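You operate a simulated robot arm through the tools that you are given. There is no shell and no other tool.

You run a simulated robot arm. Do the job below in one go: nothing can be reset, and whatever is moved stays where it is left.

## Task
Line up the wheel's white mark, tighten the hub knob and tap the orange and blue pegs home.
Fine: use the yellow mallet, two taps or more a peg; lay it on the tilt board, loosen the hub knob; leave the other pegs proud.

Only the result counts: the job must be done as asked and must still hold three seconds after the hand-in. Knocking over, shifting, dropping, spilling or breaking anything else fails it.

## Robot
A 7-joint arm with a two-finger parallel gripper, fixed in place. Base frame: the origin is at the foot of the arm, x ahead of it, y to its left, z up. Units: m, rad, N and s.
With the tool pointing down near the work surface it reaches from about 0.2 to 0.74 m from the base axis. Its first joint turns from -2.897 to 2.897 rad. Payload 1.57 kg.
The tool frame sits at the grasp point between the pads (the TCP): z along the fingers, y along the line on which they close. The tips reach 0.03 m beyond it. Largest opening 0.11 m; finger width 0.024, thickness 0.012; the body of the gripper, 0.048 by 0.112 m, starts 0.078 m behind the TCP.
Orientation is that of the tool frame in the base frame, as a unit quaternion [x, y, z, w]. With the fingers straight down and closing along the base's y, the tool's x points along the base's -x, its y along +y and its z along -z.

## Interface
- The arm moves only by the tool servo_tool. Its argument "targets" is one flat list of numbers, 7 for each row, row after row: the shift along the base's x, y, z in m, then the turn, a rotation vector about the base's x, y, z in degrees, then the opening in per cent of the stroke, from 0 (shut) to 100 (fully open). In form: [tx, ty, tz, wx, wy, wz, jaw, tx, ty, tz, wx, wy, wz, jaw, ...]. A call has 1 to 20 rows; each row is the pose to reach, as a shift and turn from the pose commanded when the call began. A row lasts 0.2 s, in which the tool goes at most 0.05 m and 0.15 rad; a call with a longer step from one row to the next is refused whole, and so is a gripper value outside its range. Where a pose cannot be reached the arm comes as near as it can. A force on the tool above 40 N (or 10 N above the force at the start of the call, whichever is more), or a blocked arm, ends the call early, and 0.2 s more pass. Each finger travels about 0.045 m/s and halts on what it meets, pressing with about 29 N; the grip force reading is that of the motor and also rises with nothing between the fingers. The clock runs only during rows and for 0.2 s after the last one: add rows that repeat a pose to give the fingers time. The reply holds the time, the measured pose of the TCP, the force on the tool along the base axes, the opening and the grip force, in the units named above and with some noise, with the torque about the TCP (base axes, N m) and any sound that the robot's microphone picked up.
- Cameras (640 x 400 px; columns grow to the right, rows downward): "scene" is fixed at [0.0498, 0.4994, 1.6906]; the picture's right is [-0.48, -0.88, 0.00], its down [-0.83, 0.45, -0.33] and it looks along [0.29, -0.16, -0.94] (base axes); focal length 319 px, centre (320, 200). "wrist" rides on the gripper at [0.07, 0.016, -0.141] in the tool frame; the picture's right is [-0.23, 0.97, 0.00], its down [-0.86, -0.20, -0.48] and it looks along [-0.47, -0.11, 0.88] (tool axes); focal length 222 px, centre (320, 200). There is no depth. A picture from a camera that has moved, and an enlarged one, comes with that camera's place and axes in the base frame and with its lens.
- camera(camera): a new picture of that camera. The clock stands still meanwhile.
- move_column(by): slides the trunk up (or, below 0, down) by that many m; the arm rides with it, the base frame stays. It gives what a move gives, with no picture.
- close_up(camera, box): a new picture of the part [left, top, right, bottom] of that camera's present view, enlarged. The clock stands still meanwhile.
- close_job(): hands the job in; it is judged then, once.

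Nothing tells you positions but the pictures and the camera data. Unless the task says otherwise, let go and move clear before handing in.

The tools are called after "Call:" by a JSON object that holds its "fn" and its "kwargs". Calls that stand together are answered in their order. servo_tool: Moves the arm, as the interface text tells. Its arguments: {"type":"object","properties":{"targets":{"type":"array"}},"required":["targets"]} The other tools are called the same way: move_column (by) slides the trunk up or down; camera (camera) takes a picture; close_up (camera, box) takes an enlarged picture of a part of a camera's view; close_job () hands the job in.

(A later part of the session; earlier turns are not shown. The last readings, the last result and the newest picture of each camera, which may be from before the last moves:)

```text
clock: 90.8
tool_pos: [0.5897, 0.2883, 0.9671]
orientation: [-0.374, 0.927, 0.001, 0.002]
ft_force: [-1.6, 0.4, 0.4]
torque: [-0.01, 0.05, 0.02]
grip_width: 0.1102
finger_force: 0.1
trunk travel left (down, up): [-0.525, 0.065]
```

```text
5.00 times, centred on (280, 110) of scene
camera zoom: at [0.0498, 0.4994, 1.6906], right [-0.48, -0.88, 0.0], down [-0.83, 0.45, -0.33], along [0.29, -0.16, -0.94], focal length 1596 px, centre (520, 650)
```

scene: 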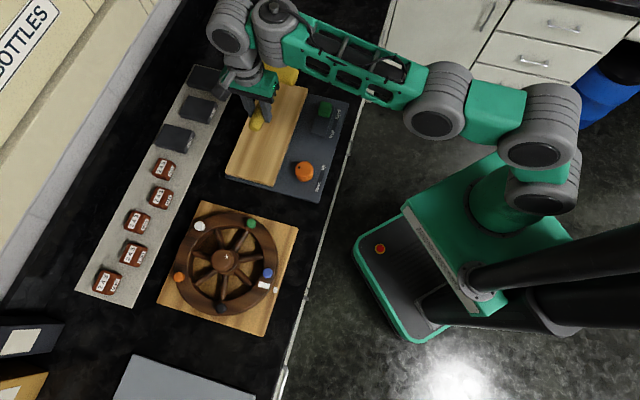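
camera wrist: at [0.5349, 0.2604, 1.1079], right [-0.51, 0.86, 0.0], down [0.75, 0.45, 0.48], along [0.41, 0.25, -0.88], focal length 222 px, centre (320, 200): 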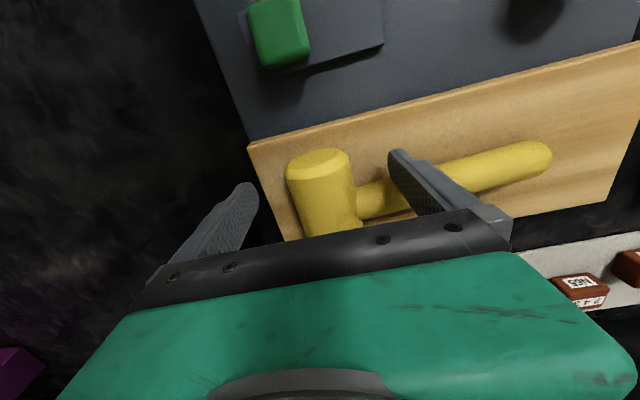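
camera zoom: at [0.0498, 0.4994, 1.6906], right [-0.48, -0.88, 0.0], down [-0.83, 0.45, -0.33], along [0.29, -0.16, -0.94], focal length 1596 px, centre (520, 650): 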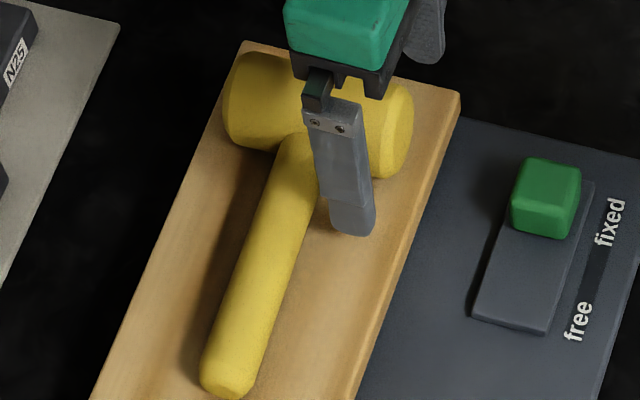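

The finger now clears the handle. I'll ease 3 mm back for more contact, lower to z≈0.950, and close on the barrel.

Call:
{"fn": "servo_tool", "kwargs": {"targets": [0.0018, 0.0017, -0.006, 0, 0, 0, 100, 0.0018, 0.0017, -0.012, 0, 0, 0, 100, 0.0018, 0.0017, -0.017, 0, 0, 0, 100, 0.0018, 0.0017, -0.017, 0, 0, 0, 80, 0.0018, 0.0017, -0.017, 0, 0, 0, 65, 0.0018, 0.0017, -0.017, 0, 0, 0, 55, 0.0018, 0.0017, -0.017, 0, 0, 0, 40, 0.0018, 0.0017, -0.017, 0, 0, 0, 20, 0.0018, 0.0017, -0.017, 0, 0, 0, 20]}}

Call:
{"fn": "close_up", "kwargs": {"camera": "wrist", "box": [220, 120, 440, 250]}}

Call:
{"fn": "close_up", "kwargs": {"camera": "scene", "box": [230, 70, 330, 150]}}

```text
clock: 92.8
tool_pos: [0.5905, 0.2907, 0.9507]
orientation: [-0.375, 0.927, 0.001, 0.001]
ft_force: [0.1, -1.1, -0.4]
torque: [-0.09, 0.0, 0.08]
grip_width: 0.0516
finger_force: 29.2
trunk travel left (down, up): [-0.525, 0.065]
```

```text
2.91 times, centred on (330, 185) of wrist
camera zoom: at [0.5282, 0.2548, 1.0919], right [-0.51, 0.86, 0.0], down [0.75, 0.45, 0.48], along [0.41, 0.25, -0.88], focal length 646 px, centre (291, 244)
```

zoom: 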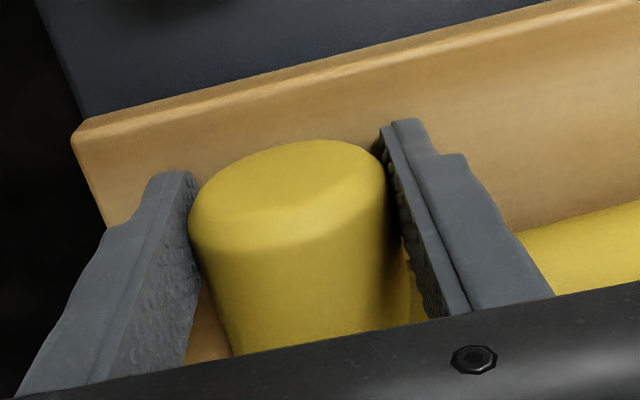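

```text
5.00 times, centred on (280, 110) of scene
camera zoom: at [0.0498, 0.4994, 1.6906], right [-0.48, -0.88, 0.0], down [-0.83, 0.45, -0.33], along [0.29, -0.16, -0.94], focal length 1596 px, centre (520, 650)
```

zoom: 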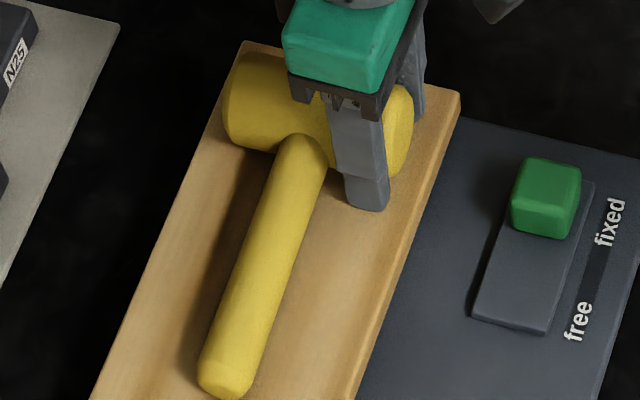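

The barrel is gripped (0.0516 m). Lifting and checking that it stays level.

Call:
{"fn": "servo_tool", "kwargs": {"targets": [0, 0, 0.01, 0, 0, 0, 20, 0, 0, 0.03, 0, 0, 0, 20, 0, 0, 0.06, 0, 0, 0, 20, -0.01, 0, 0.09, 0, 0, 0, 20, -0.02, 0, 0.11, 0, 0, 0, 20, -0.02, 0, 0.11, 0, 0, 0, 20]}}

Call:
{"fn": "camera", "kwargs": {"camera": "wrist"}}

Call:
{"fn": "camera", "kwargs": {"camera": "scene"}}

```text
clock: 94.2
tool_pos: [0.5689, 0.2913, 1.0624]
orientation: [-0.374, 0.927, 0.001, 0.002]
ft_force: [0.2, 0.1, -2.7]
torque: [-0.13, 0.02, 0.0]
grip_width: 0.0514
finger_force: 28.7
trunk travel left (down, up): [-0.525, 0.065]
```

```text
taken
camera wrist: at [0.5073, 0.2543, 1.2024], right [-0.51, 0.86, 0.0], down [0.75, 0.45, 0.48], along [0.41, 0.25, -0.88], focal length 222 px, centre (320, 200)
```

wrist: 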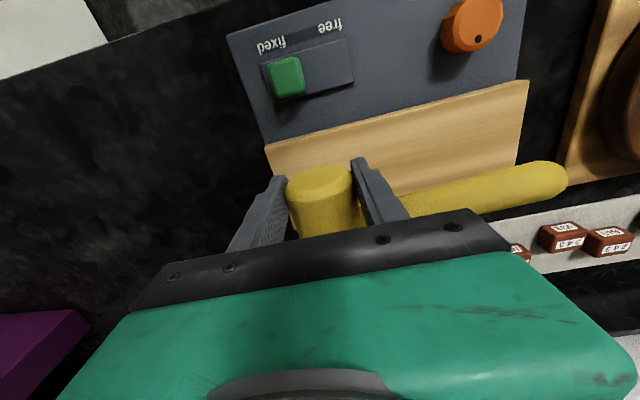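

```text
taken
```

scene: 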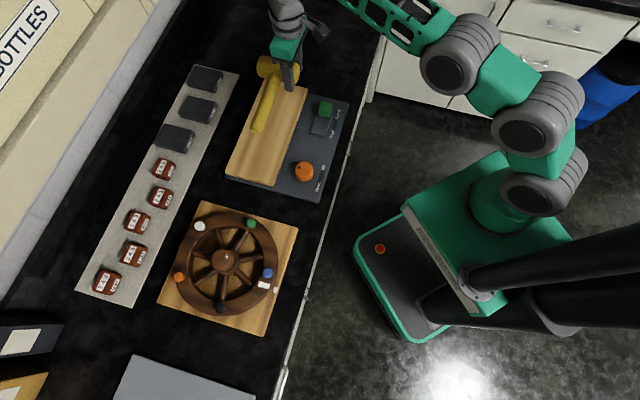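

Call:
{"fn": "close_up", "kwargs": {"camera": "wrist", "box": [220, 120, 440, 250]}}

Call:
{"fn": "close_up", "kwargs": {"camera": "scene", "box": [230, 50, 330, 140]}}

```text
2.91 times, centred on (330, 185) of wrist
camera zoom: at [0.5073, 0.2543, 1.2024], right [-0.51, 0.86, 0.0], down [0.75, 0.45, 0.48], along [0.41, 0.25, -0.88], focal length 646 px, centre (291, 244)
```

zoom: 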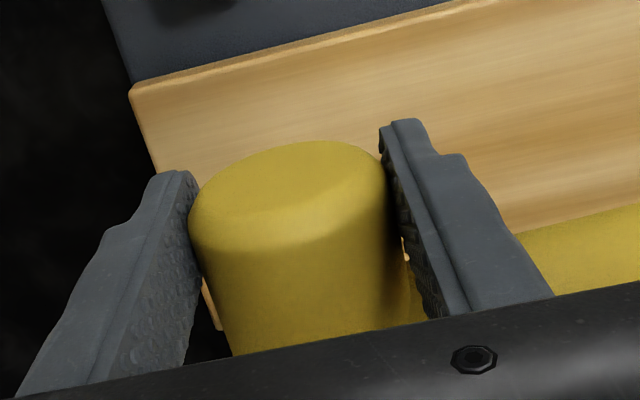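

```text
4.44 times, centred on (280, 95) of scene
camera zoom: at [0.0498, 0.4994, 1.6906], right [-0.48, -0.88, 0.0], down [-0.83, 0.45, -0.33], along [0.29, -0.16, -0.94], focal length 1418 px, centre (498, 667)
```

zoom: 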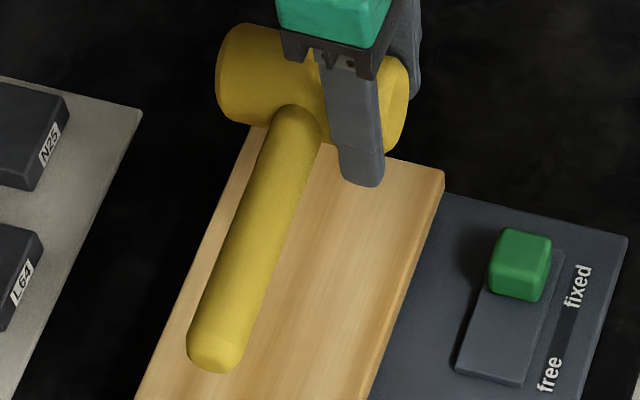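

Grip is firm and unchanged (barrel sits about 8° off level in the tool, matching the board's slope). I'll carry it over to the blue peg, turning to yaw 115° so barrel and handle stay clear of the hub and other pegs.

Call:
{"fn": "servo_tool", "kwargs": {"targets": [-0.0316, 0.022, 0.01, 0, 0, 6, 20, -0.0632, 0.044, 0.02, 0, 0, 12, 20, -0.0948, 0.066, 0.02, 0, 0, 18, 20, -0.1264, 0.088, 0.02, 0, 0, 24, 20, -0.158, 0.11, 0.02, 0, 0, 30, 20, -0.1897, 0.132, 0.02, 0, 0, 36, 20, -0.2213, 0.154, 0.02, 0, 0, 42, 20, -0.2529, 0.176, 0.02, 0, 0, 48, 20, -0.2845, 0.198, 0.02, 0, 0, 54, 20, -0.3161, 0.22, 0.02, 0, 0, 60, 20, -0.3477, 0.242, 0.02, 0, 0, 66, 20, -0.3793, 0.2638, 0.02, 0, 0, 71, 20, -0.3793, 0.2638, 0.02, 0, 0, 71, 20]}}

Call:
{"fn": "camera", "kwargs": {"camera": "scene"}}

Call:
{"fn": "camera", "kwargs": {"camera": "wrist"}}

```text
clock: 97.0
tool_pos: [0.1915, 0.5562, 1.0787]
orientation: [0.844, -0.537, -0.002, 0.001]
ft_force: [-0.3, -0.5, -3.4]
torque: [-0.08, -0.12, 0.05]
grip_width: 0.0514
finger_force: 29.1
trunk travel left (down, up): [-0.525, 0.065]
```

```text
taken
```

scene: 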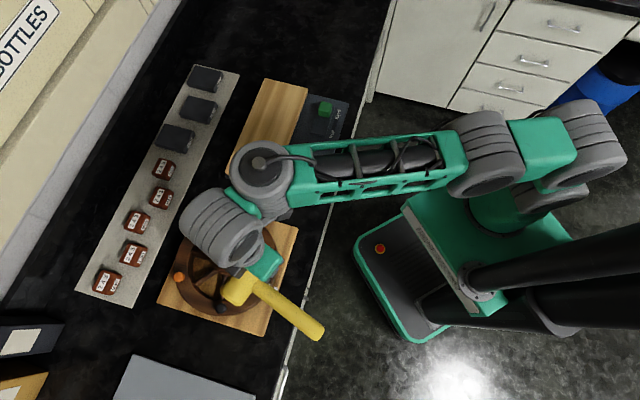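

```text
taken
camera wrist: at [0.205, 0.4865, 1.2206], right [-0.98, -0.21, 0.0], down [-0.18, 0.86, 0.48], along [-0.1, 0.47, -0.88], focal length 222 px, centre (320, 200)
```

wrist: 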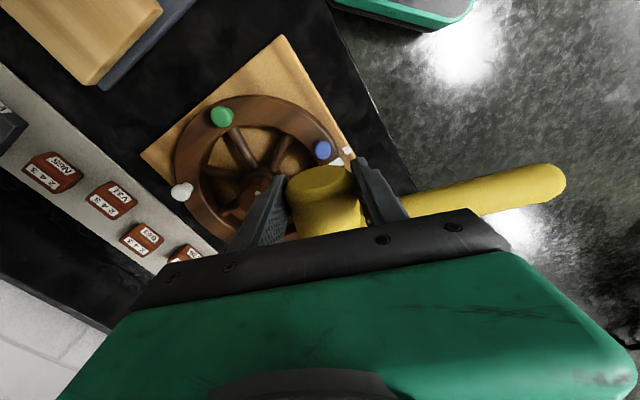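

I can now see blue right next to the barrel's near face in the wrist view. Zooming to check its height and alignment.

Call:
{"fn": "close_up", "kwargs": {"camera": "wrist", "box": [270, 120, 390, 240]}}

Call:
{"fn": "close_up", "kwargs": {"camera": "wrist", "box": [160, 80, 360, 200]}}

Call:
{"fn": "close_up", "kwargs": {"camera": "scene", "box": [200, 240, 320, 340]}}

```text
3.33 times, centred on (330, 180) of wrist
camera zoom: at [0.205, 0.4865, 1.2206], right [-0.98, -0.21, 0.0], down [-0.18, 0.86, 0.48], along [-0.1, 0.47, -0.88], focal length 740 px, centre (287, 267)
```

zoom: 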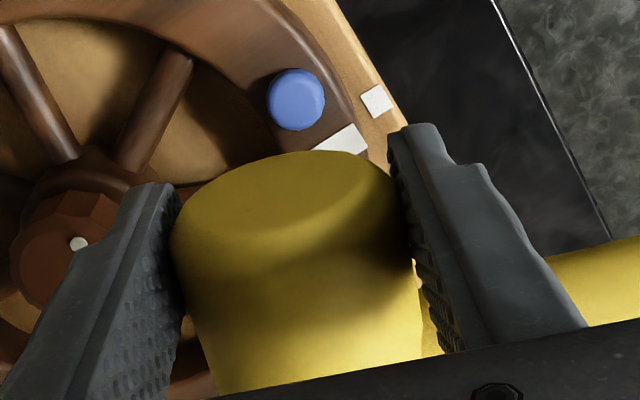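

```text
3.20 times, centred on (260, 140) of wrist
camera zoom: at [0.205, 0.4865, 1.2206], right [-0.98, -0.21, 0.0], down [-0.18, 0.86, 0.48], along [-0.1, 0.47, -0.88], focal length 711 px, centre (512, 392)
```

zoom: 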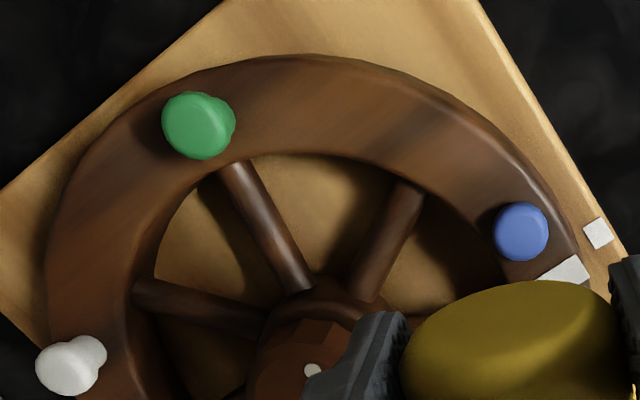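

```text
4.00 times, centred on (260, 290) of scene
camera zoom: at [0.0498, 0.4994, 1.6906], right [-0.48, -0.88, 0.0], down [-0.83, 0.45, -0.33], along [0.29, -0.16, -0.94], focal length 1277 px, centre (560, -160)
```

zoom: 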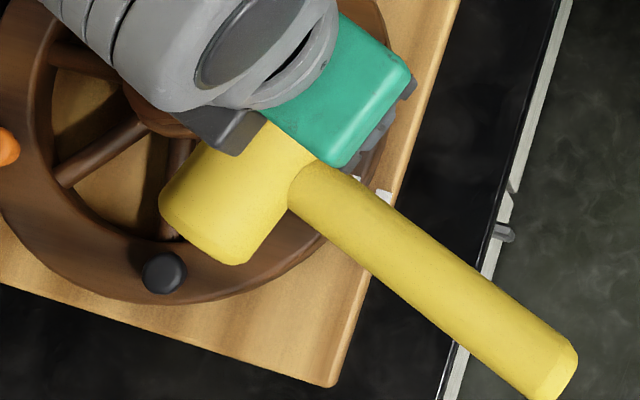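

Blue sits clearly lower than the untouched pegs. The head is lined up about 1 cm inside the barrel's end. I'll raise a bit, then lower the trunk 6 cm so the arm has room to go low here.

Call:
{"fn": "servo_tool", "kwargs": {"targets": [0, 0, 0.02, 0, 0, 0, 20, 0, 0, 0.035, 0, 0, 0, 20, 0, 0, 0.035, 0, 0, 0, 20]}}

Call:
{"fn": "move_column", "kwargs": {"by": -0.06}}

```text
clock: 97.8
tool_pos: [0.1904, 0.5567, 1.115]
orientation: [0.843, -0.537, -0.002, 0.0]
ft_force: [-0.1, 0.3, -2.6]
torque: [-0.05, -0.1, -0.01]
grip_width: 0.051
finger_force: 29.1
trunk travel left (down, up): [-0.525, 0.065]
```

```text
clock: 98.8
tool_pos: [0.1905, 0.5563, 1.0552]
orientation: [0.843, -0.538, -0.001, -0.001]
ft_force: [0.5, 0.4, -3.9]
torque: [-0.06, -0.13, -0.01]
grip_width: 0.0515
finger_force: 28.7
trunk travel left (down, up): [-0.465, 0.125]
```

Trunk lowered. Now I level the barrel (tilt 7°) and lower until it's about 2 cm above blue.

Call:
{"fn": "servo_tool", "kwargs": {"targets": [0, 0, -0.015, 3.2, 1.5, 0, 20, 0, 0, -0.03, 6.35, 2.96, 0, 20, 0, 0, -0.045, 6.35, 2.96, 0, 20, 0, 0, -0.045, 6.35, 2.96, 0, 20]}}

Call:
{"fn": "camera", "kwargs": {"camera": "wrist"}}

Call:
{"fn": "close_up", "kwargs": {"camera": "scene", "box": [200, 240, 320, 340]}}

```text
clock: 99.8
tool_pos: [0.1912, 0.5571, 1.0111]
orientation: [0.842, -0.536, -0.053, -0.034]
ft_force: [-0.8, 0.4, -2.6]
torque: [-0.11, -0.14, -0.01]
grip_width: 0.051
finger_force: 28.6
trunk travel left (down, up): [-0.465, 0.125]
```

```text
taken
camera wrist: at [0.2124, 0.4719, 1.1426], right [-0.98, -0.21, 0.03], down [-0.15, 0.8, 0.58], along [-0.14, 0.56, -0.81], focal length 222 px, centre (320, 200)
```

wrist: 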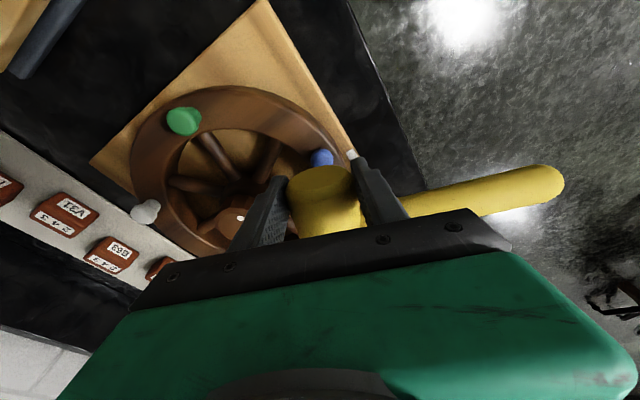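

```text
4.00 times, centred on (260, 290) of scene
camera zoom: at [0.0498, 0.4994, 1.6906], right [-0.48, -0.88, 0.0], down [-0.83, 0.45, -0.33], along [0.29, -0.16, -0.94], focal length 1277 px, centre (560, -160)
```

zoom: 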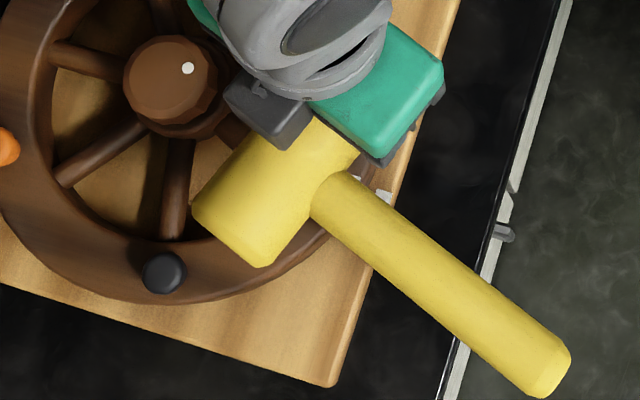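

Barrel is levelled. Feeling downward for blue's top.

Call:
{"fn": "servo_tool", "kwargs": {"targets": [0, 0, -0.007, 0, 0, 0, 20, 0, 0, -0.013, 0, 0, 0, 20, 0, 0, -0.013, 0, 0, 0, 20]}}

Call:
{"fn": "servo_tool", "kwargs": {"targets": [0, 0, -0.003, 0, 0, 0, 20, 0, 0, -0.006, 0, 0, 0, 20, 0, 0, -0.006, 0, 0, 0, 20]}}

```text
clock: 100.5
tool_pos: [0.1909, 0.5558, 0.9984]
orientation: [0.842, -0.536, -0.052, -0.033]
ft_force: [0.1, 0.1, -2.6]
torque: [-0.08, -0.16, 0.0]
grip_width: 0.0512
finger_force: 28.8
trunk travel left (down, up): [-0.465, 0.125]
```

```text
clock: 101.3
tool_pos: [0.1911, 0.5562, 0.9916]
orientation: [0.842, -0.536, -0.054, -0.034]
ft_force: [0.0, 0.1, -3.0]
torque: [-0.08, -0.13, -0.02]
grip_width: 0.0511
finger_force: 29.3
trunk travel left (down, up): [-0.465, 0.125]
```

Call:
{"fn": "servo_tool", "kwargs": {"targets": [0, 0, -0.003, 0, 0, 0, 20, 0, 0, -0.006, 0, 0, 0, 20, 0, 0, -0.006, 0, 0, 0, 20]}}

Call:
{"fn": "servo_tool", "kwargs": {"targets": [0, 0, -0.002, 0, 0, 0, 20, 0, 0, -0.004, 0, 0, 0, 20, 0, 0, -0.004, 0, 0, 0, 20]}}

```text
clock: 102.2
tool_pos: [0.1898, 0.5567, 0.9858]
orientation: [0.842, -0.536, -0.053, -0.034]
ft_force: [0.2, -0.1, -3.0]
torque: [-0.06, -0.12, 0.05]
grip_width: 0.0509
finger_force: 28.7
trunk travel left (down, up): [-0.465, 0.125]
```

```text
clock: 103.0
tool_pos: [0.1905, 0.5572, 0.9816]
orientation: [0.842, -0.536, -0.054, -0.033]
ft_force: [0.1, -0.4, -2.9]
torque: [-0.09, -0.14, -0.02]
grip_width: 0.0511
finger_force: 28.9
trunk travel left (down, up): [-0.465, 0.125]
```

Still no contact at 0.982. A quick look before going lower.

Call:
{"fn": "close_up", "kwargs": {"camera": "wrist", "box": [260, 100, 400, 230]}}

Call:
{"fn": "servo_tool", "kwargs": {"targets": [0, 0, -0.002, 0, 0, 0, 20, 0, 0, -0.004, 0, 0, 0, 20, 0, 0, -0.004, 0, 0, 0, 20]}}

```text
3.08 times, centred on (330, 165) of wrist
camera zoom: at [0.2124, 0.4722, 1.1125], right [-0.98, -0.21, 0.03], down [-0.15, 0.8, 0.58], along [-0.14, 0.56, -0.81], focal length 684 px, centre (289, 308)
```

zoom: 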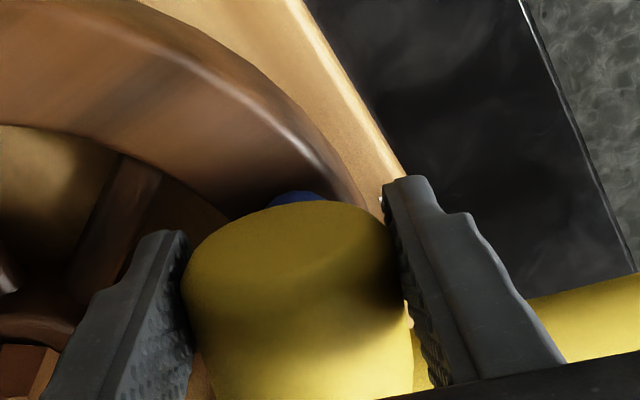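

```text
clock: 103.8
tool_pos: [0.191, 0.5566, 0.9776]
orientation: [0.842, -0.536, -0.053, -0.034]
ft_force: [-0.5, -0.1, -2.1]
torque: [-0.08, -0.08, 0.01]
grip_width: 0.0512
finger_force: 29.2
trunk travel left (down, up): [-0.465, 0.125]
```

Call:
{"fn": "servo_tool", "kwargs": {"targets": [0, 0, -0.0015, 0, 0, 0, 20, 0, 0, -0.003, 0, 0, 0, 20, 0, 0, -0.003, 0, 0, 0, 20]}}

```text
clock: 104.5
tool_pos: [0.1916, 0.5573, 0.9765]
orientation: [0.842, -0.536, -0.053, -0.036]
ft_force: [1.5, -1.1, 9.3]
torque: [-0.15, -0.12, 0.0]
grip_width: 0.051
finger_force: 29.3
trunk travel left (down, up): [-0.465, 0.125]
```

Solid contact with blue at z≈0.978, directly under the gripper. Now a proper tap: raise 3 cm, strike to 6 mm below contact, and lift.

Call:
{"fn": "servo_tool", "kwargs": {"targets": [0, 0, 0.015, 0, 0, 0, 20, 0, 0, 0.033, 0, 0, 0, 20, 0, 0, 0.033, 0, 0, 0, 20, 0, 0, -0.003, 0, 0, 0, 20, 0, 0, -0.003, 0, 0, 0, 20, 0, 0, 0.02, 0, 0, 0, 20, 0, 0, 0.02, 0, 0, 0, 20]}}

```text
clock: 106.2
tool_pos: [0.1905, 0.5576, 0.9927]
orientation: [0.842, -0.536, -0.054, -0.033]
ft_force: [0.6, 0.0, -3.3]
torque: [-0.07, -0.13, -0.01]
grip_width: 0.051
finger_force: 29.5
trunk travel left (down, up): [-0.465, 0.125]
```

Call:
{"fn": "servo_tool", "kwargs": {"targets": [0, 0, -0.01, 0, 0, 0, 20, 0, 0, -0.017, 0, 0, 0, 20, 0, 0, -0.02, 0, 0, 0, 20, 0, 0, -0.02, 0, 0, 0, 20]}}

```text
clock: 107.2
tool_pos: [0.1911, 0.5578, 0.9762]
orientation: [0.842, -0.535, -0.054, -0.036]
ft_force: [-0.8, -0.2, 14.4]
torque: [-0.17, 0.0, 0.01]
grip_width: 0.0511
finger_force: 28.6
trunk travel left (down, up): [-0.465, 0.125]
```

Same height with 17 N on it, so blue no longer moves – it may be home. I'll do one firmer tap to be sure and then lift for a look.

Call:
{"fn": "servo_tool", "kwargs": {"targets": [0, 0, 0.015, 0, 0, 0, 20, 0, 0, 0.038, 0, 0, 0, 20, 0, 0, 0.038, 0, 0, 0, 20, 0, 0, -0.006, 0, 0, 0, 20, 0, 0, -0.006, 0, 0, 0, 20, 0, 0, 0.03, 0, 0, 0, 20, 0, 0, 0.07, 0, 0, 0, 20, 0, 0, 0.1, 0, 0, 0, 20, 0, 0, 0.1, 0, 0, 0, 20]}}

Call:
{"fn": "close_up", "kwargs": {"camera": "wrist", "box": [160, 80, 360, 200]}}

Call:
{"fn": "camera", "kwargs": {"camera": "wrist"}}

```text
clock: 109.2
tool_pos: [0.1892, 0.5556, 1.0751]
orientation: [0.842, -0.536, -0.054, -0.033]
ft_force: [0.1, -0.4, -2.1]
torque: [-0.08, -0.12, 0.03]
grip_width: 0.0509
finger_force: 28.9
trunk travel left (down, up): [-0.465, 0.125]
```

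```text
3.20 times, centred on (260, 140) of wrist
camera zoom: at [0.2118, 0.4706, 1.2067], right [-0.98, -0.21, 0.03], down [-0.15, 0.8, 0.58], along [-0.14, 0.56, -0.81], focal length 711 px, centre (512, 392)
```

zoom: 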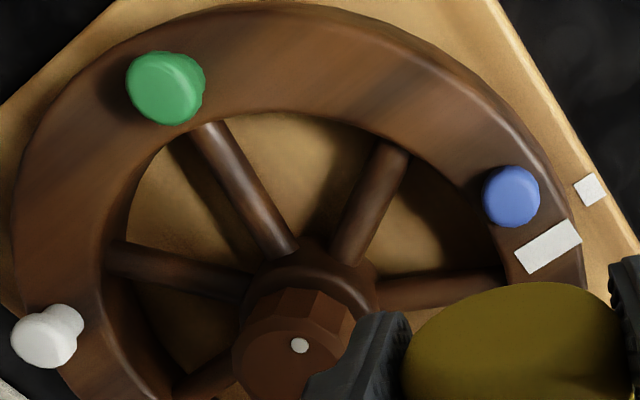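

```text
taken
camera wrist: at [0.2118, 0.4706, 1.2067], right [-0.98, -0.21, 0.03], down [-0.15, 0.8, 0.58], along [-0.14, 0.56, -0.81], focal length 222 px, centre (320, 200)
```

wrist: 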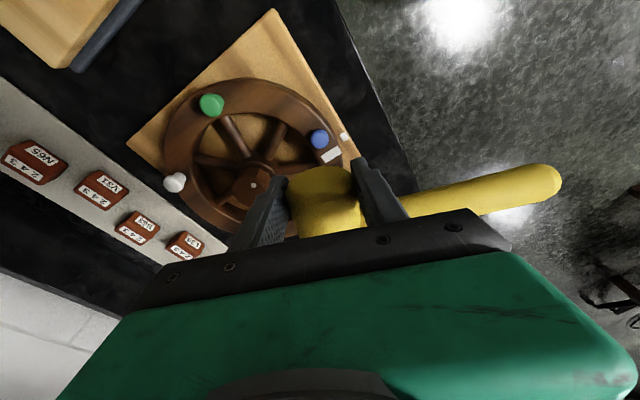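

Blue's top now sits at rim level (≈0.934) and doesn't yield to 17 N or two more taps – it's home. Green and the rest are still proud. Next: raise the trunk back and turn the mallet toward the orange peg.

Call:
{"fn": "move_column", "kwargs": {"by": 0.06}}

Call:
{"fn": "close_up", "kwargs": {"camera": "scene", "box": [160, 200, 300, 320]}}

```text
clock: 110.2
tool_pos: [0.1901, 0.5558, 1.1354]
orientation: [0.842, -0.536, -0.053, -0.033]
ft_force: [0.1, -0.4, -3.7]
torque: [-0.08, -0.12, -0.01]
grip_width: 0.0509
finger_force: 29.2
trunk travel left (down, up): [-0.525, 0.065]
```

```text
3.33 times, centred on (230, 260) of scene
camera zoom: at [0.0498, 0.4994, 1.6906], right [-0.48, -0.88, 0.0], down [-0.83, 0.45, -0.33], along [0.29, -0.16, -0.94], focal length 1064 px, centre (620, 0)
```

zoom: 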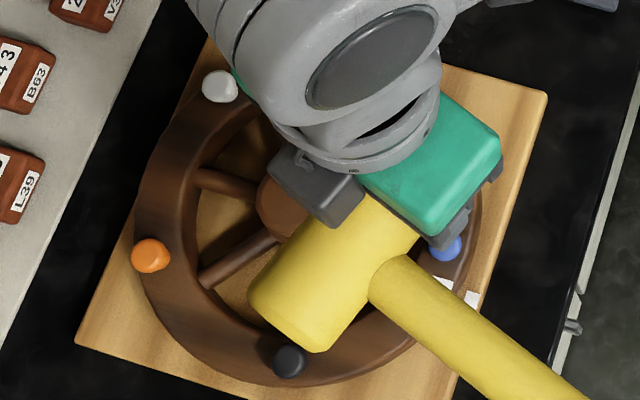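

Carrying the mallet toward orange: turning to yaw 70° (barrel pointing radially outward) while staying above the knob.

Call:
{"fn": "servo_tool", "kwargs": {"targets": [0.007, 0.012, -0.01, 0, 0, -7.5, 20, 0.014, 0.025, -0.02, 0, 0, -15, 20, 0.02, 0.037, -0.03, 0, 0, -22.5, 20, 0.027, 0.05, -0.04, 0, 0, -30, 20, 0.034, 0.062, -0.05, 0, 0, -37.5, 20, 0.04, 0.0742, -0.06, 0, 0, -45, 20, 0.0523, 0.095, -0.07, 0, 0, -45, 20, 0.0523, 0.095, -0.07, 0, 0, -45, 20]}}

Call:
{"fn": "camera", "kwargs": {"camera": "scene"}}

Call:
{"fn": "camera", "kwargs": {"camera": "wrist"}}

```text
clock: 112.0
tool_pos: [0.2438, 0.6495, 1.0656]
orientation: [-0.571, 0.818, 0.036, 0.051]
ft_force: [-0.1, 1.0, -4.0]
torque: [-0.12, 0.01, -0.03]
grip_width: 0.0509
finger_force: 28.9
trunk travel left (down, up): [-0.525, 0.065]
```

```text
taken
```

scene: 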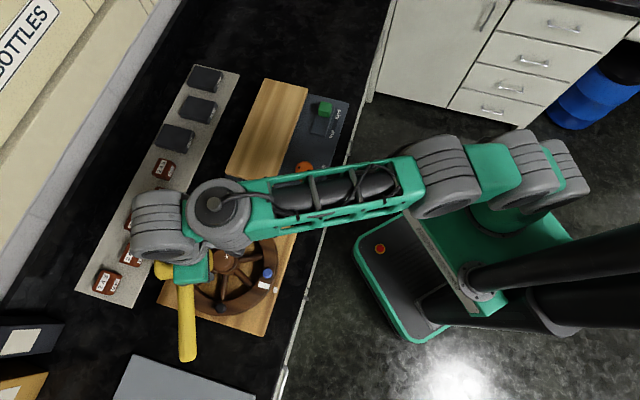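

```text
taken
camera wrist: at [0.1984, 0.5743, 1.1973], right [-0.84, 0.55, 0.03], down [0.46, 0.67, 0.58], along [0.3, 0.5, -0.81], focal length 222 px, centre (320, 200)
```

wrist: 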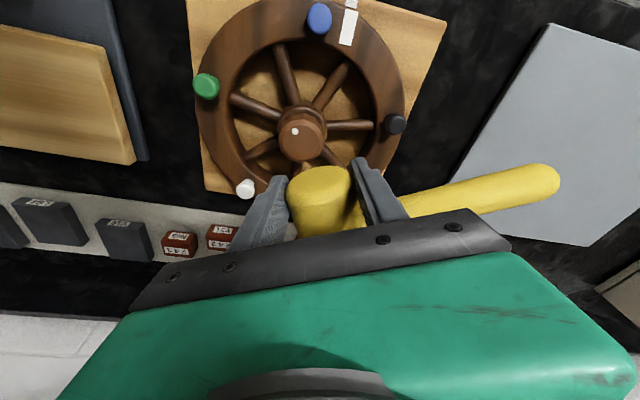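

Reached. Now tilt 5° more toward the outside for reach and move out so the barrel's far part comes above orange.

Call:
{"fn": "servo_tool", "kwargs": {"targets": [0.003, 0.01, -0.005, 2.35, -0.85, 0, 20, 0.006, 0.022, -0.015, 4.7, -1.71, 0, 20, 0.0109, 0.039, -0.025, 4.7, -1.71, 0, 20, 0.0109, 0.039, -0.0356, 4.7, -1.71, 0, 20, 0.0109, 0.039, -0.0356, 4.7, -1.71, 0, 20]}}

Call:
{"fn": "camera", "kwargs": {"camera": "scene"}}

Call:
{"fn": "camera", "kwargs": {"camera": "wrist"}}

```text
clock: 113.2
tool_pos: [0.2539, 0.6888, 1.0289]
orientation: [-0.571, 0.814, 0.061, 0.087]
ft_force: [0.3, 0.6, -3.6]
torque: [-0.13, 0.02, -0.01]
grip_width: 0.0509
finger_force: 28.9
trunk travel left (down, up): [-0.525, 0.065]
```

```text
taken
```

scene: 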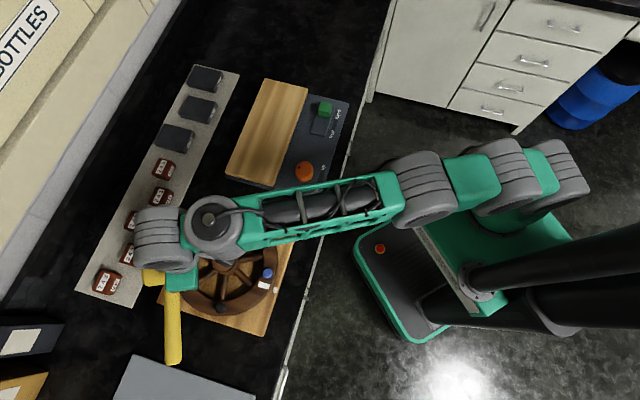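

```text
taken
camera wrist: at [0.2044, 0.6022, 1.1519], right [-0.84, 0.54, 0.05], down [0.44, 0.62, 0.65], along [0.32, 0.57, -0.76], focal length 222 px, centre (320, 200)
```

wrist: 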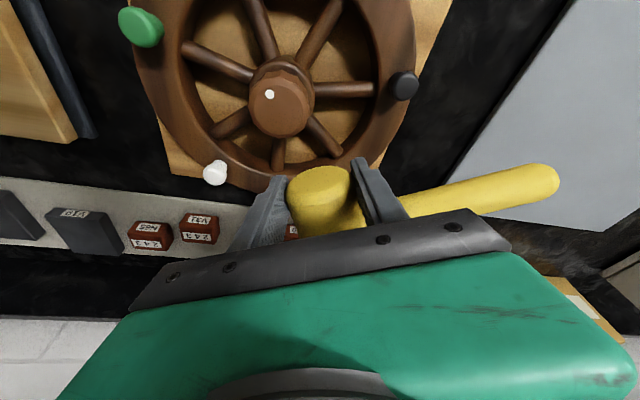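

Within reach. Zooming on the barrel end over orange.

Call:
{"fn": "close_up", "kwargs": {"camera": "scene", "box": [120, 230, 240, 320]}}

Call:
{"fn": "close_up", "kwargs": {"camera": "wrist", "box": [210, 130, 430, 260]}}

```text
4.44 times, centred on (180, 275) of scene
camera zoom: at [0.0498, 0.4994, 1.6906], right [-0.48, -0.88, 0.0], down [-0.83, 0.45, -0.33], along [0.29, -0.16, -0.94], focal length 1418 px, centre (942, -133)
```

zoom: 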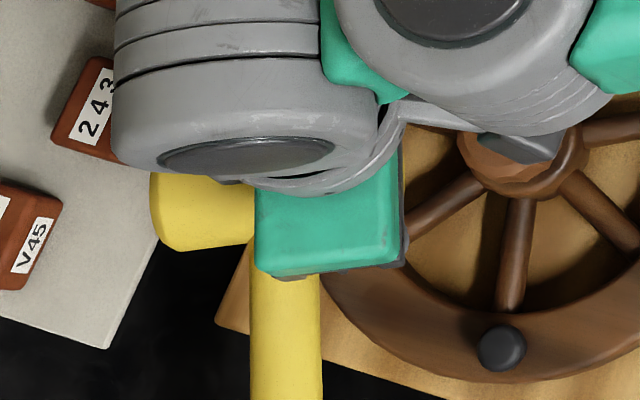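

```text
2.91 times, centred on (320, 195) of wrist
camera zoom: at [0.2044, 0.6022, 1.1519], right [-0.84, 0.54, 0.05], down [0.44, 0.62, 0.65], along [0.32, 0.57, -0.76], focal length 646 px, centre (320, 214)
```

zoom: 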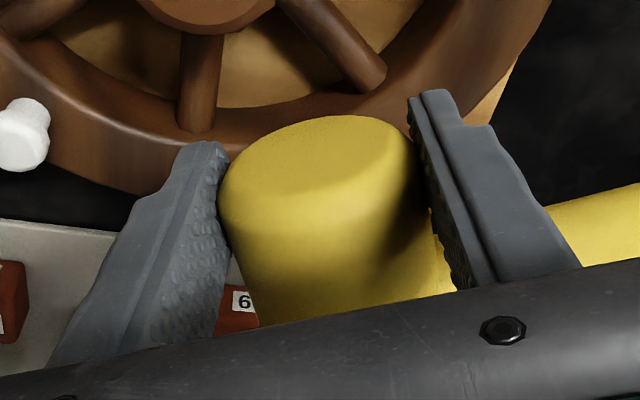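

The barrel is over orange (58 mm from the grip, well centred). Lowering to feel for orange's top.

Call:
{"fn": "servo_tool", "kwargs": {"targets": [0, 0, -0.01, 0, 0, 0, 20, 0, 0, -0.02, 0, 0, 0, 20, 0, 0, -0.022, 0, 0, 0, 20, 0, 0, -0.022, 0, 0, 0, 20]}}

Call:
{"fn": "servo_tool", "kwargs": {"targets": [0, 0, -0.002, 0, 0, 0, 20, 0, 0, -0.004, 0, 0, 0, 20, 0, 0, -0.004, 0, 0, 0, 20]}}

```text
clock: 114.2
tool_pos: [0.2519, 0.6887, 1.0085]
orientation: [-0.57, 0.815, 0.061, 0.087]
ft_force: [-0.3, 0.6, -3.3]
torque: [-0.16, -0.04, -0.02]
grip_width: 0.0509
finger_force: 28.8
trunk travel left (down, up): [-0.525, 0.065]
```

```text
clock: 115.0
tool_pos: [0.2541, 0.6901, 1.0031]
orientation: [-0.57, 0.815, 0.061, 0.087]
ft_force: [-0.3, 0.1, -2.8]
torque: [-0.19, -0.03, -0.04]
grip_width: 0.0507
finger_force: 29.0
trunk travel left (down, up): [-0.525, 0.065]
```

Call:
{"fn": "servo_tool", "kwargs": {"targets": [0, 0, -0.002, 0, 0, 0, 20, 0, 0, -0.004, 0, 0, 0, 20, 0, 0, -0.004, 0, 0, 0, 20]}}

Call:
{"fn": "servo_tool", "kwargs": {"targets": [0, 0, -0.002, 0, 0, 0, 20, 0, 0, -0.004, 0, 0, 0, 20, 0, 0, -0.004, 0, 0, 0, 20]}}

```text
clock: 115.8
tool_pos: [0.2539, 0.6906, 1.0001]
orientation: [-0.57, 0.815, 0.061, 0.087]
ft_force: [0.0, -0.4, -3.4]
torque: [-0.17, -0.03, 0.0]
grip_width: 0.0511
finger_force: 29.0
trunk travel left (down, up): [-0.525, 0.065]
```

```text
clock: 116.5
tool_pos: [0.2526, 0.689, 0.9942]
orientation: [-0.57, 0.815, 0.061, 0.087]
ft_force: [0.7, -0.3, -3.7]
torque: [-0.14, -0.01, -0.03]
grip_width: 0.0506
finger_force: 29.1
trunk travel left (down, up): [-0.525, 0.065]
```

Call:
{"fn": "servo_tool", "kwargs": {"targets": [0, 0, -0.002, 0, 0, 0, 20, 0, 0, -0.004, 0, 0, 0, 20, 0, 0, -0.004, 0, 0, 0, 20]}}

Call:
{"fn": "close_up", "kwargs": {"camera": "wrist", "box": [210, 100, 430, 260]}}

Call:
{"fn": "close_up", "kwargs": {"camera": "scene", "box": [120, 230, 240, 320]}}

```text
clock: 117.3
tool_pos: [0.253, 0.6895, 0.9921]
orientation: [-0.57, 0.815, 0.061, 0.088]
ft_force: [0.0, 0.4, -4.0]
torque: [-0.13, -0.03, 0.02]
grip_width: 0.0508
finger_force: 28.8
trunk travel left (down, up): [-0.525, 0.065]
```

```text
2.50 times, centred on (320, 180) of wrist
camera zoom: at [0.2043, 0.6035, 1.1147], right [-0.84, 0.54, 0.05], down [0.44, 0.62, 0.65], along [0.32, 0.57, -0.76], focal length 555 px, centre (320, 250)
```

zoom: 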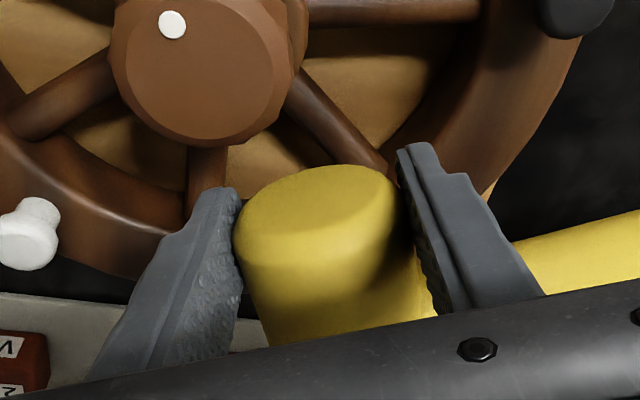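

```text
4.44 times, centred on (180, 275) of scene
camera zoom: at [0.0498, 0.4994, 1.6906], right [-0.48, -0.88, 0.0], down [-0.83, 0.45, -0.33], along [0.29, -0.16, -0.94], focal length 1418 px, centre (942, -133)
```

zoom: 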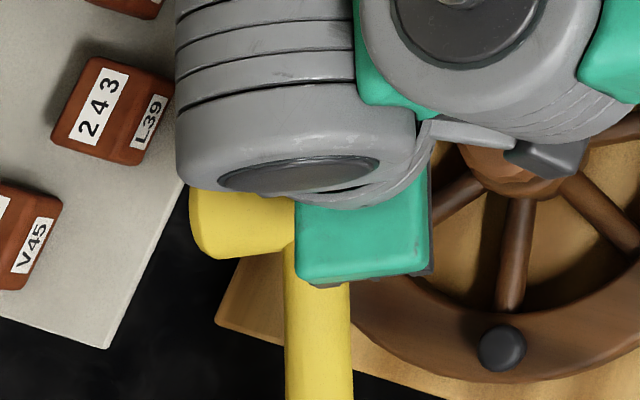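

Clear of the knob. Continuing down carefully.

Call:
{"fn": "servo_tool", "kwargs": {"targets": [0, 0, -0.002, 0, 0, 0, 20, 0, 0, -0.004, 0, 0, 0, 20, 0, 0, -0.004, 0, 0, 0, 20]}}

Call:
{"fn": "servo_tool", "kwargs": {"targets": [0, 0, -0.002, 0, 0, 0, 20, 0, 0, -0.004, 0, 0, 0, 20, 0, 0, -0.004, 0, 0, 0, 20]}}

```text
clock: 118.2
tool_pos: [0.2539, 0.6897, 0.986]
orientation: [-0.57, 0.814, 0.061, 0.087]
ft_force: [0.2, -0.1, -3.2]
torque: [-0.14, -0.06, -0.03]
grip_width: 0.051
finger_force: 29.2
trunk travel left (down, up): [-0.525, 0.065]
```

```text
clock: 119.0
tool_pos: [0.2524, 0.6892, 0.9827]
orientation: [-0.571, 0.814, 0.062, 0.087]
ft_force: [-0.3, 0.8, -3.0]
torque: [-0.16, -0.03, 0.02]
grip_width: 0.0508
finger_force: 28.7
trunk travel left (down, up): [-0.525, 0.065]
```

Call:
{"fn": "servo_tool", "kwargs": {"targets": [0, 0, -0.002, 0, 0, 0, 20, 0, 0, -0.004, 0, 0, 0, 20, 0, 0, -0.004, 0, 0, 0, 20]}}

Call:
{"fn": "servo_tool", "kwargs": {"targets": [0, 0, -0.002, 0, 0, 0, 20, 0, 0, -0.003, 0, 0, 0, 20, 0, 0, -0.003, 0, 0, 0, 20]}}

```text
clock: 119.8
tool_pos: [0.2531, 0.6897, 0.9797]
orientation: [-0.571, 0.814, 0.062, 0.088]
ft_force: [0.4, 0.8, -0.2]
torque: [-0.02, -0.04, 0.01]
grip_width: 0.0509
finger_force: 28.3
trunk travel left (down, up): [-0.525, 0.065]
```

```text
clock: 120.5
tool_pos: [0.2525, 0.6896, 0.9762]
orientation: [-0.57, 0.815, 0.06, 0.088]
ft_force: [0.6, 2.3, 0.2]
torque: [0.11, -0.08, 0.02]
grip_width: 0.0507
finger_force: 29.1
trunk travel left (down, up): [-0.525, 0.065]
```

Contact with orange at z≈0.980, and it slides at only a few newtons – so I must tap rather than push. Lifting and giving the first distinct tap (to about 6 mm lower).

Call:
{"fn": "servo_tool", "kwargs": {"targets": [0, 0, 0.012, 0, 0, 0, 20, 0, 0, 0.025, 0, 0, 0, 20, 0, 0, 0.025, 0, 0, 0, 20, 0, 0, -0.006, 0, 0, 0, 20, 0, 0, 0.012, 0, 0, 0, 20, 0, 0, 0.025, 0, 0, 0, 20, 0, 0, 0.025, 0, 0, 0, 20]}}

```text
clock: 122.2
tool_pos: [0.2533, 0.691, 0.9998]
orientation: [-0.571, 0.814, 0.061, 0.087]
ft_force: [0.2, 0.1, -4.4]
torque: [-0.2, -0.04, -0.02]
grip_width: 0.0508
finger_force: 28.7
trunk travel left (down, up): [-0.525, 0.065]
```

Second tap on orange, a little deeper.

Call:
{"fn": "servo_tool", "kwargs": {"targets": [0, 0, 0, 0, 0, 0, 20, 0, 0, -0.036, 0, 0, 0, 20, 0, 0, -0.038, 0, 0, 0, 20, 0, 0, -0.015, 0, 0, 0, 20, 0, 0, 0, 0, 0, 0, 20, 0, 0, 0, 0, 0, 0, 20]}}

```text
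clock: 123.5
tool_pos: [0.2532, 0.6911, 1.0023]
orientation: [-0.571, 0.814, 0.061, 0.088]
ft_force: [0.6, -1.1, -3.6]
torque: [-0.17, -0.04, -0.02]
grip_width: 0.0507
finger_force: 28.4
trunk travel left (down, up): [-0.525, 0.065]
```

Now feel for orange's new height.

Call:
{"fn": "servo_tool", "kwargs": {"targets": [0, 0, -0.012, 0, 0, 0, 20, 0, 0, -0.024, 0, 0, 0, 20, 0, 0, -0.03, 0, 0, 0, 20, 0, 0, -0.03, 0, 0, 0, 20]}}

Call:
{"fn": "servo_tool", "kwargs": {"targets": [0, 0, -0.002, 0, 0, 0, 20, 0, 0, -0.003, 0, 0, 0, 20, 0, 0, -0.003, 0, 0, 0, 20]}}

```text
clock: 124.5
tool_pos: [0.2526, 0.6899, 0.9731]
orientation: [-0.571, 0.814, 0.061, 0.087]
ft_force: [0.0, 0.1, -2.4]
torque: [-0.15, -0.06, -0.01]
grip_width: 0.0509
finger_force: 28.8
trunk travel left (down, up): [-0.525, 0.065]
```

```text
clock: 125.3
tool_pos: [0.2543, 0.6911, 0.9699]
orientation: [-0.571, 0.814, 0.06, 0.087]
ft_force: [0.6, 0.3, -1.0]
torque: [-0.02, -0.1, -0.04]
grip_width: 0.0507
finger_force: 28.9
trunk travel left (down, up): [-0.525, 0.065]
```

Orange has gone down about 10 mm in the taps so far (contact now z≈0.970). To keep my fingertips clear of the spokes near the end, I'll lift, reduce the tilt by 3°, and carry on.

Call:
{"fn": "servo_tool", "kwargs": {"targets": [0, 0, 0.015, 0, 0, 0, 20, 0, 0, 0.03, -1.4, 0.5, 0, 20, -0.001, -0.002, 0.03, -2.82, 1.03, 0, 20, -0.001, -0.002, 0.03, -2.82, 1.03, 0, 20]}}

Call:
{"fn": "camera", "kwargs": {"camera": "wrist"}}

```text
clock: 126.3
tool_pos: [0.2512, 0.6878, 0.9989]
orientation: [-0.572, 0.817, 0.046, 0.065]
ft_force: [0.1, 0.7, -2.6]
torque: [-0.13, -0.02, 0.0]
grip_width: 0.0507
finger_force: 28.9
trunk travel left (down, up): [-0.525, 0.065]
```

```text
taken
camera wrist: at [0.2054, 0.6081, 1.1269], right [-0.84, 0.54, 0.04], down [0.45, 0.65, 0.61], along [0.31, 0.53, -0.79], focal length 222 px, centre (320, 200)
```

wrist: 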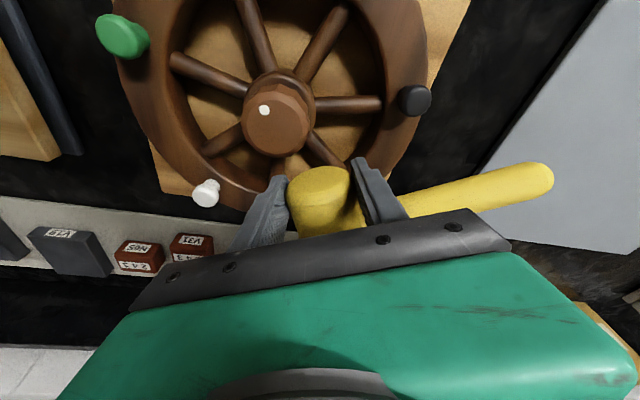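

Still within reach at the smaller tilt. Third tap on orange.

Call:
{"fn": "servo_tool", "kwargs": {"targets": [0, 0, 0, 0, 0, 0, 20, 0, 0, -0.033, 0, 0, 0, 20, 0, 0, -0.034, 0, 0, 0, 20, 0, 0, -0.015, 0, 0, 0, 20, 0, 0, 0, 0, 0, 0, 20, 0, 0, 0, 0, 0, 0, 20]}}

Call:
{"fn": "servo_tool", "kwargs": {"targets": [0, 0, -0.012, 0, 0, 0, 20, 0, 0, -0.022, 0, 0, 0, 20, 0, 0, -0.028, 0, 0, 0, 20, 0, 0, -0.028, 0, 0, 0, 20]}}

```text
clock: 127.8
tool_pos: [0.2522, 0.6879, 0.9989]
orientation: [-0.572, 0.816, 0.046, 0.066]
ft_force: [0.1, 0.2, -2.5]
torque: [-0.15, -0.03, -0.03]
grip_width: 0.0506
finger_force: 29.0
trunk travel left (down, up): [-0.525, 0.065]
```

```text
clock: 128.8
tool_pos: [0.2517, 0.6878, 0.9704]
orientation: [-0.572, 0.817, 0.046, 0.066]
ft_force: [-0.2, 0.0, -4.1]
torque: [-0.16, -0.05, 0.02]
grip_width: 0.0507
finger_force: 28.9
trunk travel left (down, up): [-0.525, 0.065]
```

Call:
{"fn": "servo_tool", "kwargs": {"targets": [0, 0, -0.002, 0, 0, 0, 20, 0, 0, -0.003, 0, 0, 0, 20, 0, 0, -0.003, 0, 0, 0, 20]}}

Call:
{"fn": "servo_tool", "kwargs": {"targets": [0, 0, -0.0015, 0, 0, 0, 20, 0, 0, -0.002, 0, 0, 0, 20, 0, 0, -0.002, 0, 0, 0, 20]}}

```text
clock: 129.6
tool_pos: [0.2527, 0.6884, 0.9695]
orientation: [-0.571, 0.816, 0.048, 0.068]
ft_force: [1.4, 1.5, 8.1]
torque: [0.38, -0.22, -0.08]
grip_width: 0.0506
finger_force: 29.0
trunk travel left (down, up): [-0.525, 0.065]
```

```text
clock: 130.3
tool_pos: [0.2519, 0.6883, 0.9684]
orientation: [-0.572, 0.816, 0.049, 0.067]
ft_force: [1.2, 3.2, 17.8]
torque: [0.97, -0.33, -0.02]
grip_width: 0.0509
finger_force: 29.1
trunk travel left (down, up): [-0.525, 0.065]
```

Firm contact now (21 N without movement), at barrel height ≈0.934 – the same level where blue stopped. I'll lift away and inspect both pegs closely.

Call:
{"fn": "servo_tool", "kwargs": {"targets": [0, 0, 0.02, 0, 0, 0, 20, 0, -0.005, 0.05, 0, 0, 0, 20, -0.005, -0.03, 0.08, 0, 0, 0, 20, -0.02, -0.065, 0.1, 0, 0, 0, 20, -0.035, -0.1, 0.11, 0, 0, 0, 20, -0.05, -0.135, 0.11, 0, 0, 0, 20, -0.05, -0.135, 0.11, 0, 0, 0, 20]}}

Call:
{"fn": "camera", "kwargs": {"camera": "wrist"}}

Call:
{"fn": "close_up", "kwargs": {"camera": "scene", "box": [150, 200, 300, 320]}}

```text
clock: 131.9
tool_pos: [0.2011, 0.552, 1.0747]
orientation: [-0.572, 0.816, 0.046, 0.065]
ft_force: [-0.6, 0.1, -3.3]
torque: [-0.16, -0.01, -0.02]
grip_width: 0.0508
finger_force: 28.6
trunk travel left (down, up): [-0.525, 0.065]
```

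```text
taken
camera wrist: at [0.1537, 0.4722, 1.2031], right [-0.84, 0.54, 0.04], down [0.45, 0.65, 0.61], along [0.31, 0.53, -0.79], focal length 222 px, centre (320, 200)
```

wrist: 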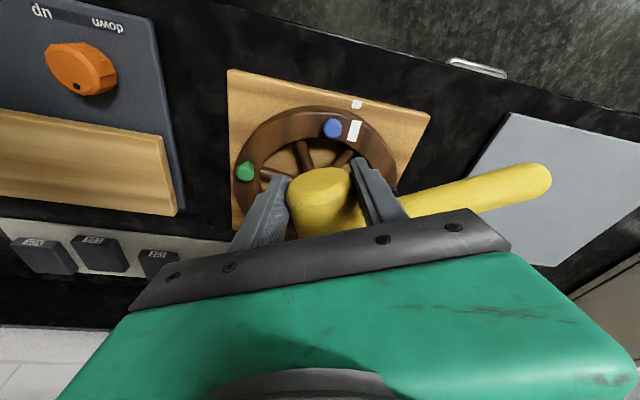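

```text
3.33 times, centred on (225, 260) of scene
camera zoom: at [0.0498, 0.4994, 1.6906], right [-0.48, -0.88, 0.0], down [-0.83, 0.45, -0.33], along [0.29, -0.16, -0.94], focal length 1064 px, centre (637, 0)
```

zoom: 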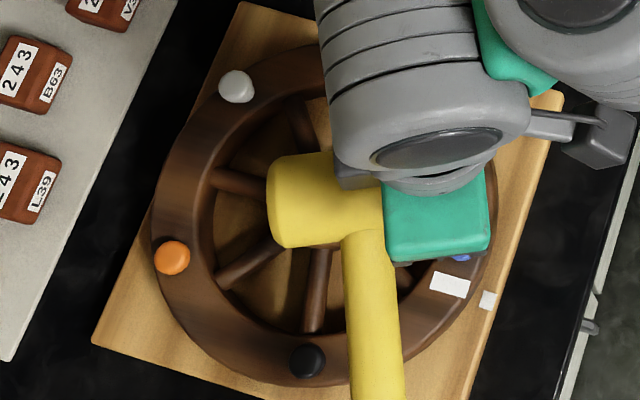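

Call:
{"fn": "close_up", "kwargs": {"camera": "scene", "box": [160, 260, 200, 290]}}

Call:
{"fn": "close_up", "kwargs": {"camera": "wrist", "box": [220, 90, 400, 210]}}

Call:
{"fn": "close_up", "kwargs": {"camera": "scene", "box": [180, 210, 220, 240]}}

```text
13.33 times, centred on (180, 275) of scene
camera zoom: at [0.0498, 0.4994, 1.6906], right [-0.48, -0.88, 0.0], down [-0.83, 0.45, -0.33], along [0.29, -0.16, -0.94], focal length 4256 px, centre (2187, -800)
```

zoom: 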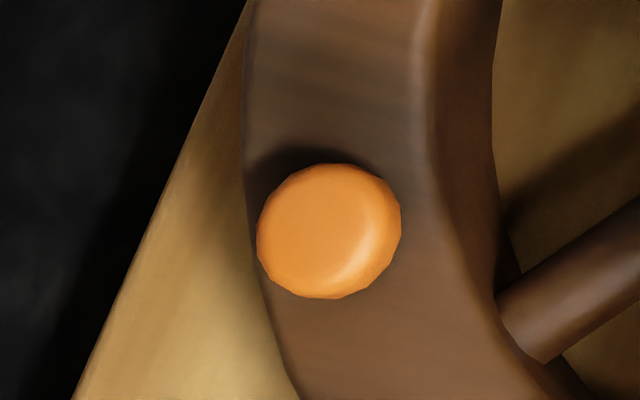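

```text
3.33 times, centred on (310, 150) of wrist
camera zoom: at [0.1537, 0.4722, 1.2031], right [-0.84, 0.54, 0.04], down [0.45, 0.65, 0.61], along [0.31, 0.53, -0.79], focal length 740 px, centre (353, 367)
```

zoom: 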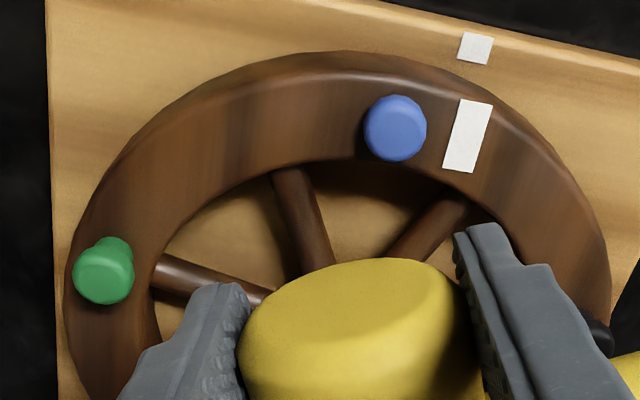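

```text
13.33 times, centred on (200, 225) of scene
camera zoom: at [0.0498, 0.4994, 1.6906], right [-0.48, -0.88, 0.0], down [-0.83, 0.45, -0.33], along [0.29, -0.16, -0.94], focal length 4256 px, centre (1920, -133)
```

zoom: 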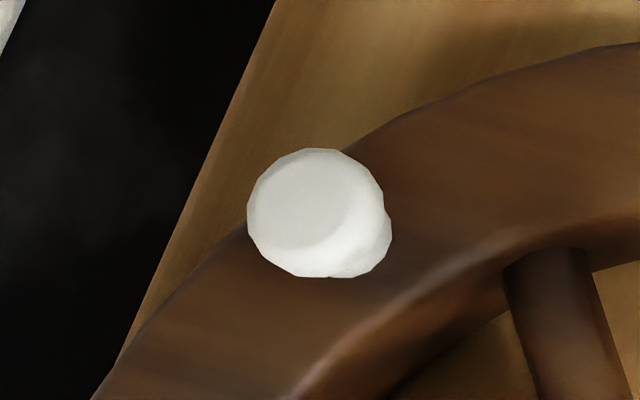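

Both struck pegs now stop rigidly at the same cap height (≈0.934), about 13 mm below the untouched ones, with caps down on the rim; green, white and black remain proud. Next I level the tool and carry the mallet back over the tilt board.

Call:
{"fn": "servo_tool", "kwargs": {"targets": [0, 0, 0.005, -4.3, 1.55, 0, 20, 0, 0, 0.01, -8.55, 3.11, 0, 20, 0, 0, 0.01, -8.55, 3.11, 0, 20]}}

Call:
{"fn": "servo_tool", "kwargs": {"targets": [0.0325, -0.0218, 0, 0, 0, -2.2, 20, 0.0649, -0.0436, 0, 0, 0, -4.3, 20, 0.0974, -0.0653, 0, 0, 0, -6.5, 20, 0.1298, -0.0871, 0, 0, 0, -8.6, 20, 0.1623, -0.1089, 0, 0, 0, -10.8, 20, 0.1947, -0.1307, 0, 0, 0, -13, 20, 0.2272, -0.1524, 0, 0, 0, -15.2, 20, 0.2596, -0.1742, 0, 0, 0, -17.3, 20, 0.2921, -0.196, 0, 0, 0, -19.5, 20, 0.3245, -0.2178, -0.005, 0, 0, -21.6, 20, 0.357, -0.2395, -0.01, 0, 0, -23.8, 20, 0.3894, -0.2613, -0.02, 0, 0, -25.7, 20, 0.3894, -0.2613, -0.03, 0, 0, -25.7, 20, 0.3894, -0.2613, -0.03, 0, 0, -25.7, 20]}}

Call:
{"fn": "camera", "kwargs": {"camera": "wrist"}}

Call:
{"fn": "camera", "kwargs": {"camera": "scene"}}

```text
clock: 132.8
tool_pos: [0.2014, 0.5517, 1.0857]
orientation: [-0.574, 0.819, 0.0, 0.001]
ft_force: [0.4, -0.3, -3.3]
torque: [-0.14, -0.06, 0.03]
grip_width: 0.0507
finger_force: 28.7
trunk travel left (down, up): [-0.525, 0.065]
```

```text
clock: 135.8
tool_pos: [0.5934, 0.2923, 1.0558]
orientation: [-0.376, 0.926, 0.0, 0.001]
ft_force: [0.1, -0.2, -3.9]
torque: [-0.17, 0.02, 0.0]
grip_width: 0.0509
finger_force: 29.2
trunk travel left (down, up): [-0.525, 0.065]
```

```text
taken
camera wrist: at [0.5315, 0.2554, 1.1973], right [-0.52, 0.86, 0.0], down [0.75, 0.45, 0.48], along [0.41, 0.25, -0.88], focal length 222 px, centre (320, 200)
```

wrist: 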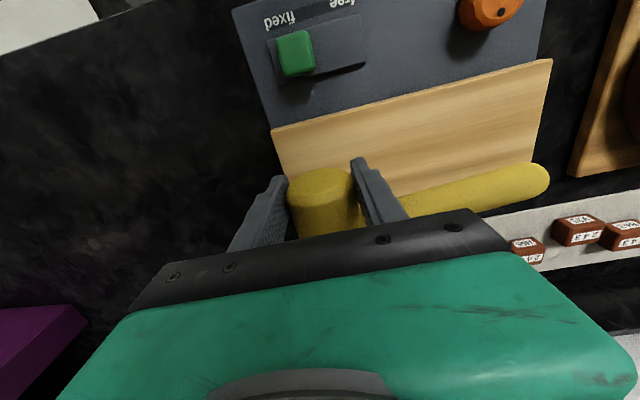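

```text
taken
```

scene: 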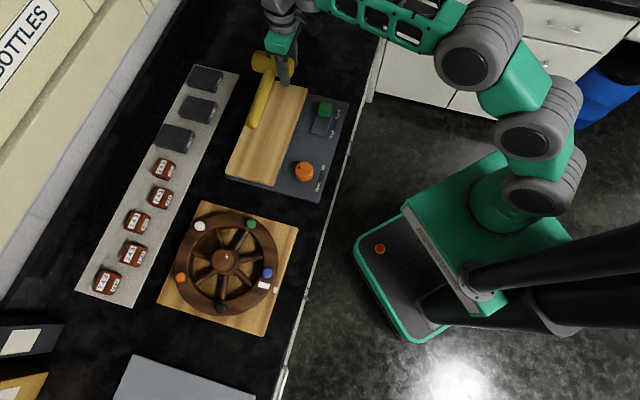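

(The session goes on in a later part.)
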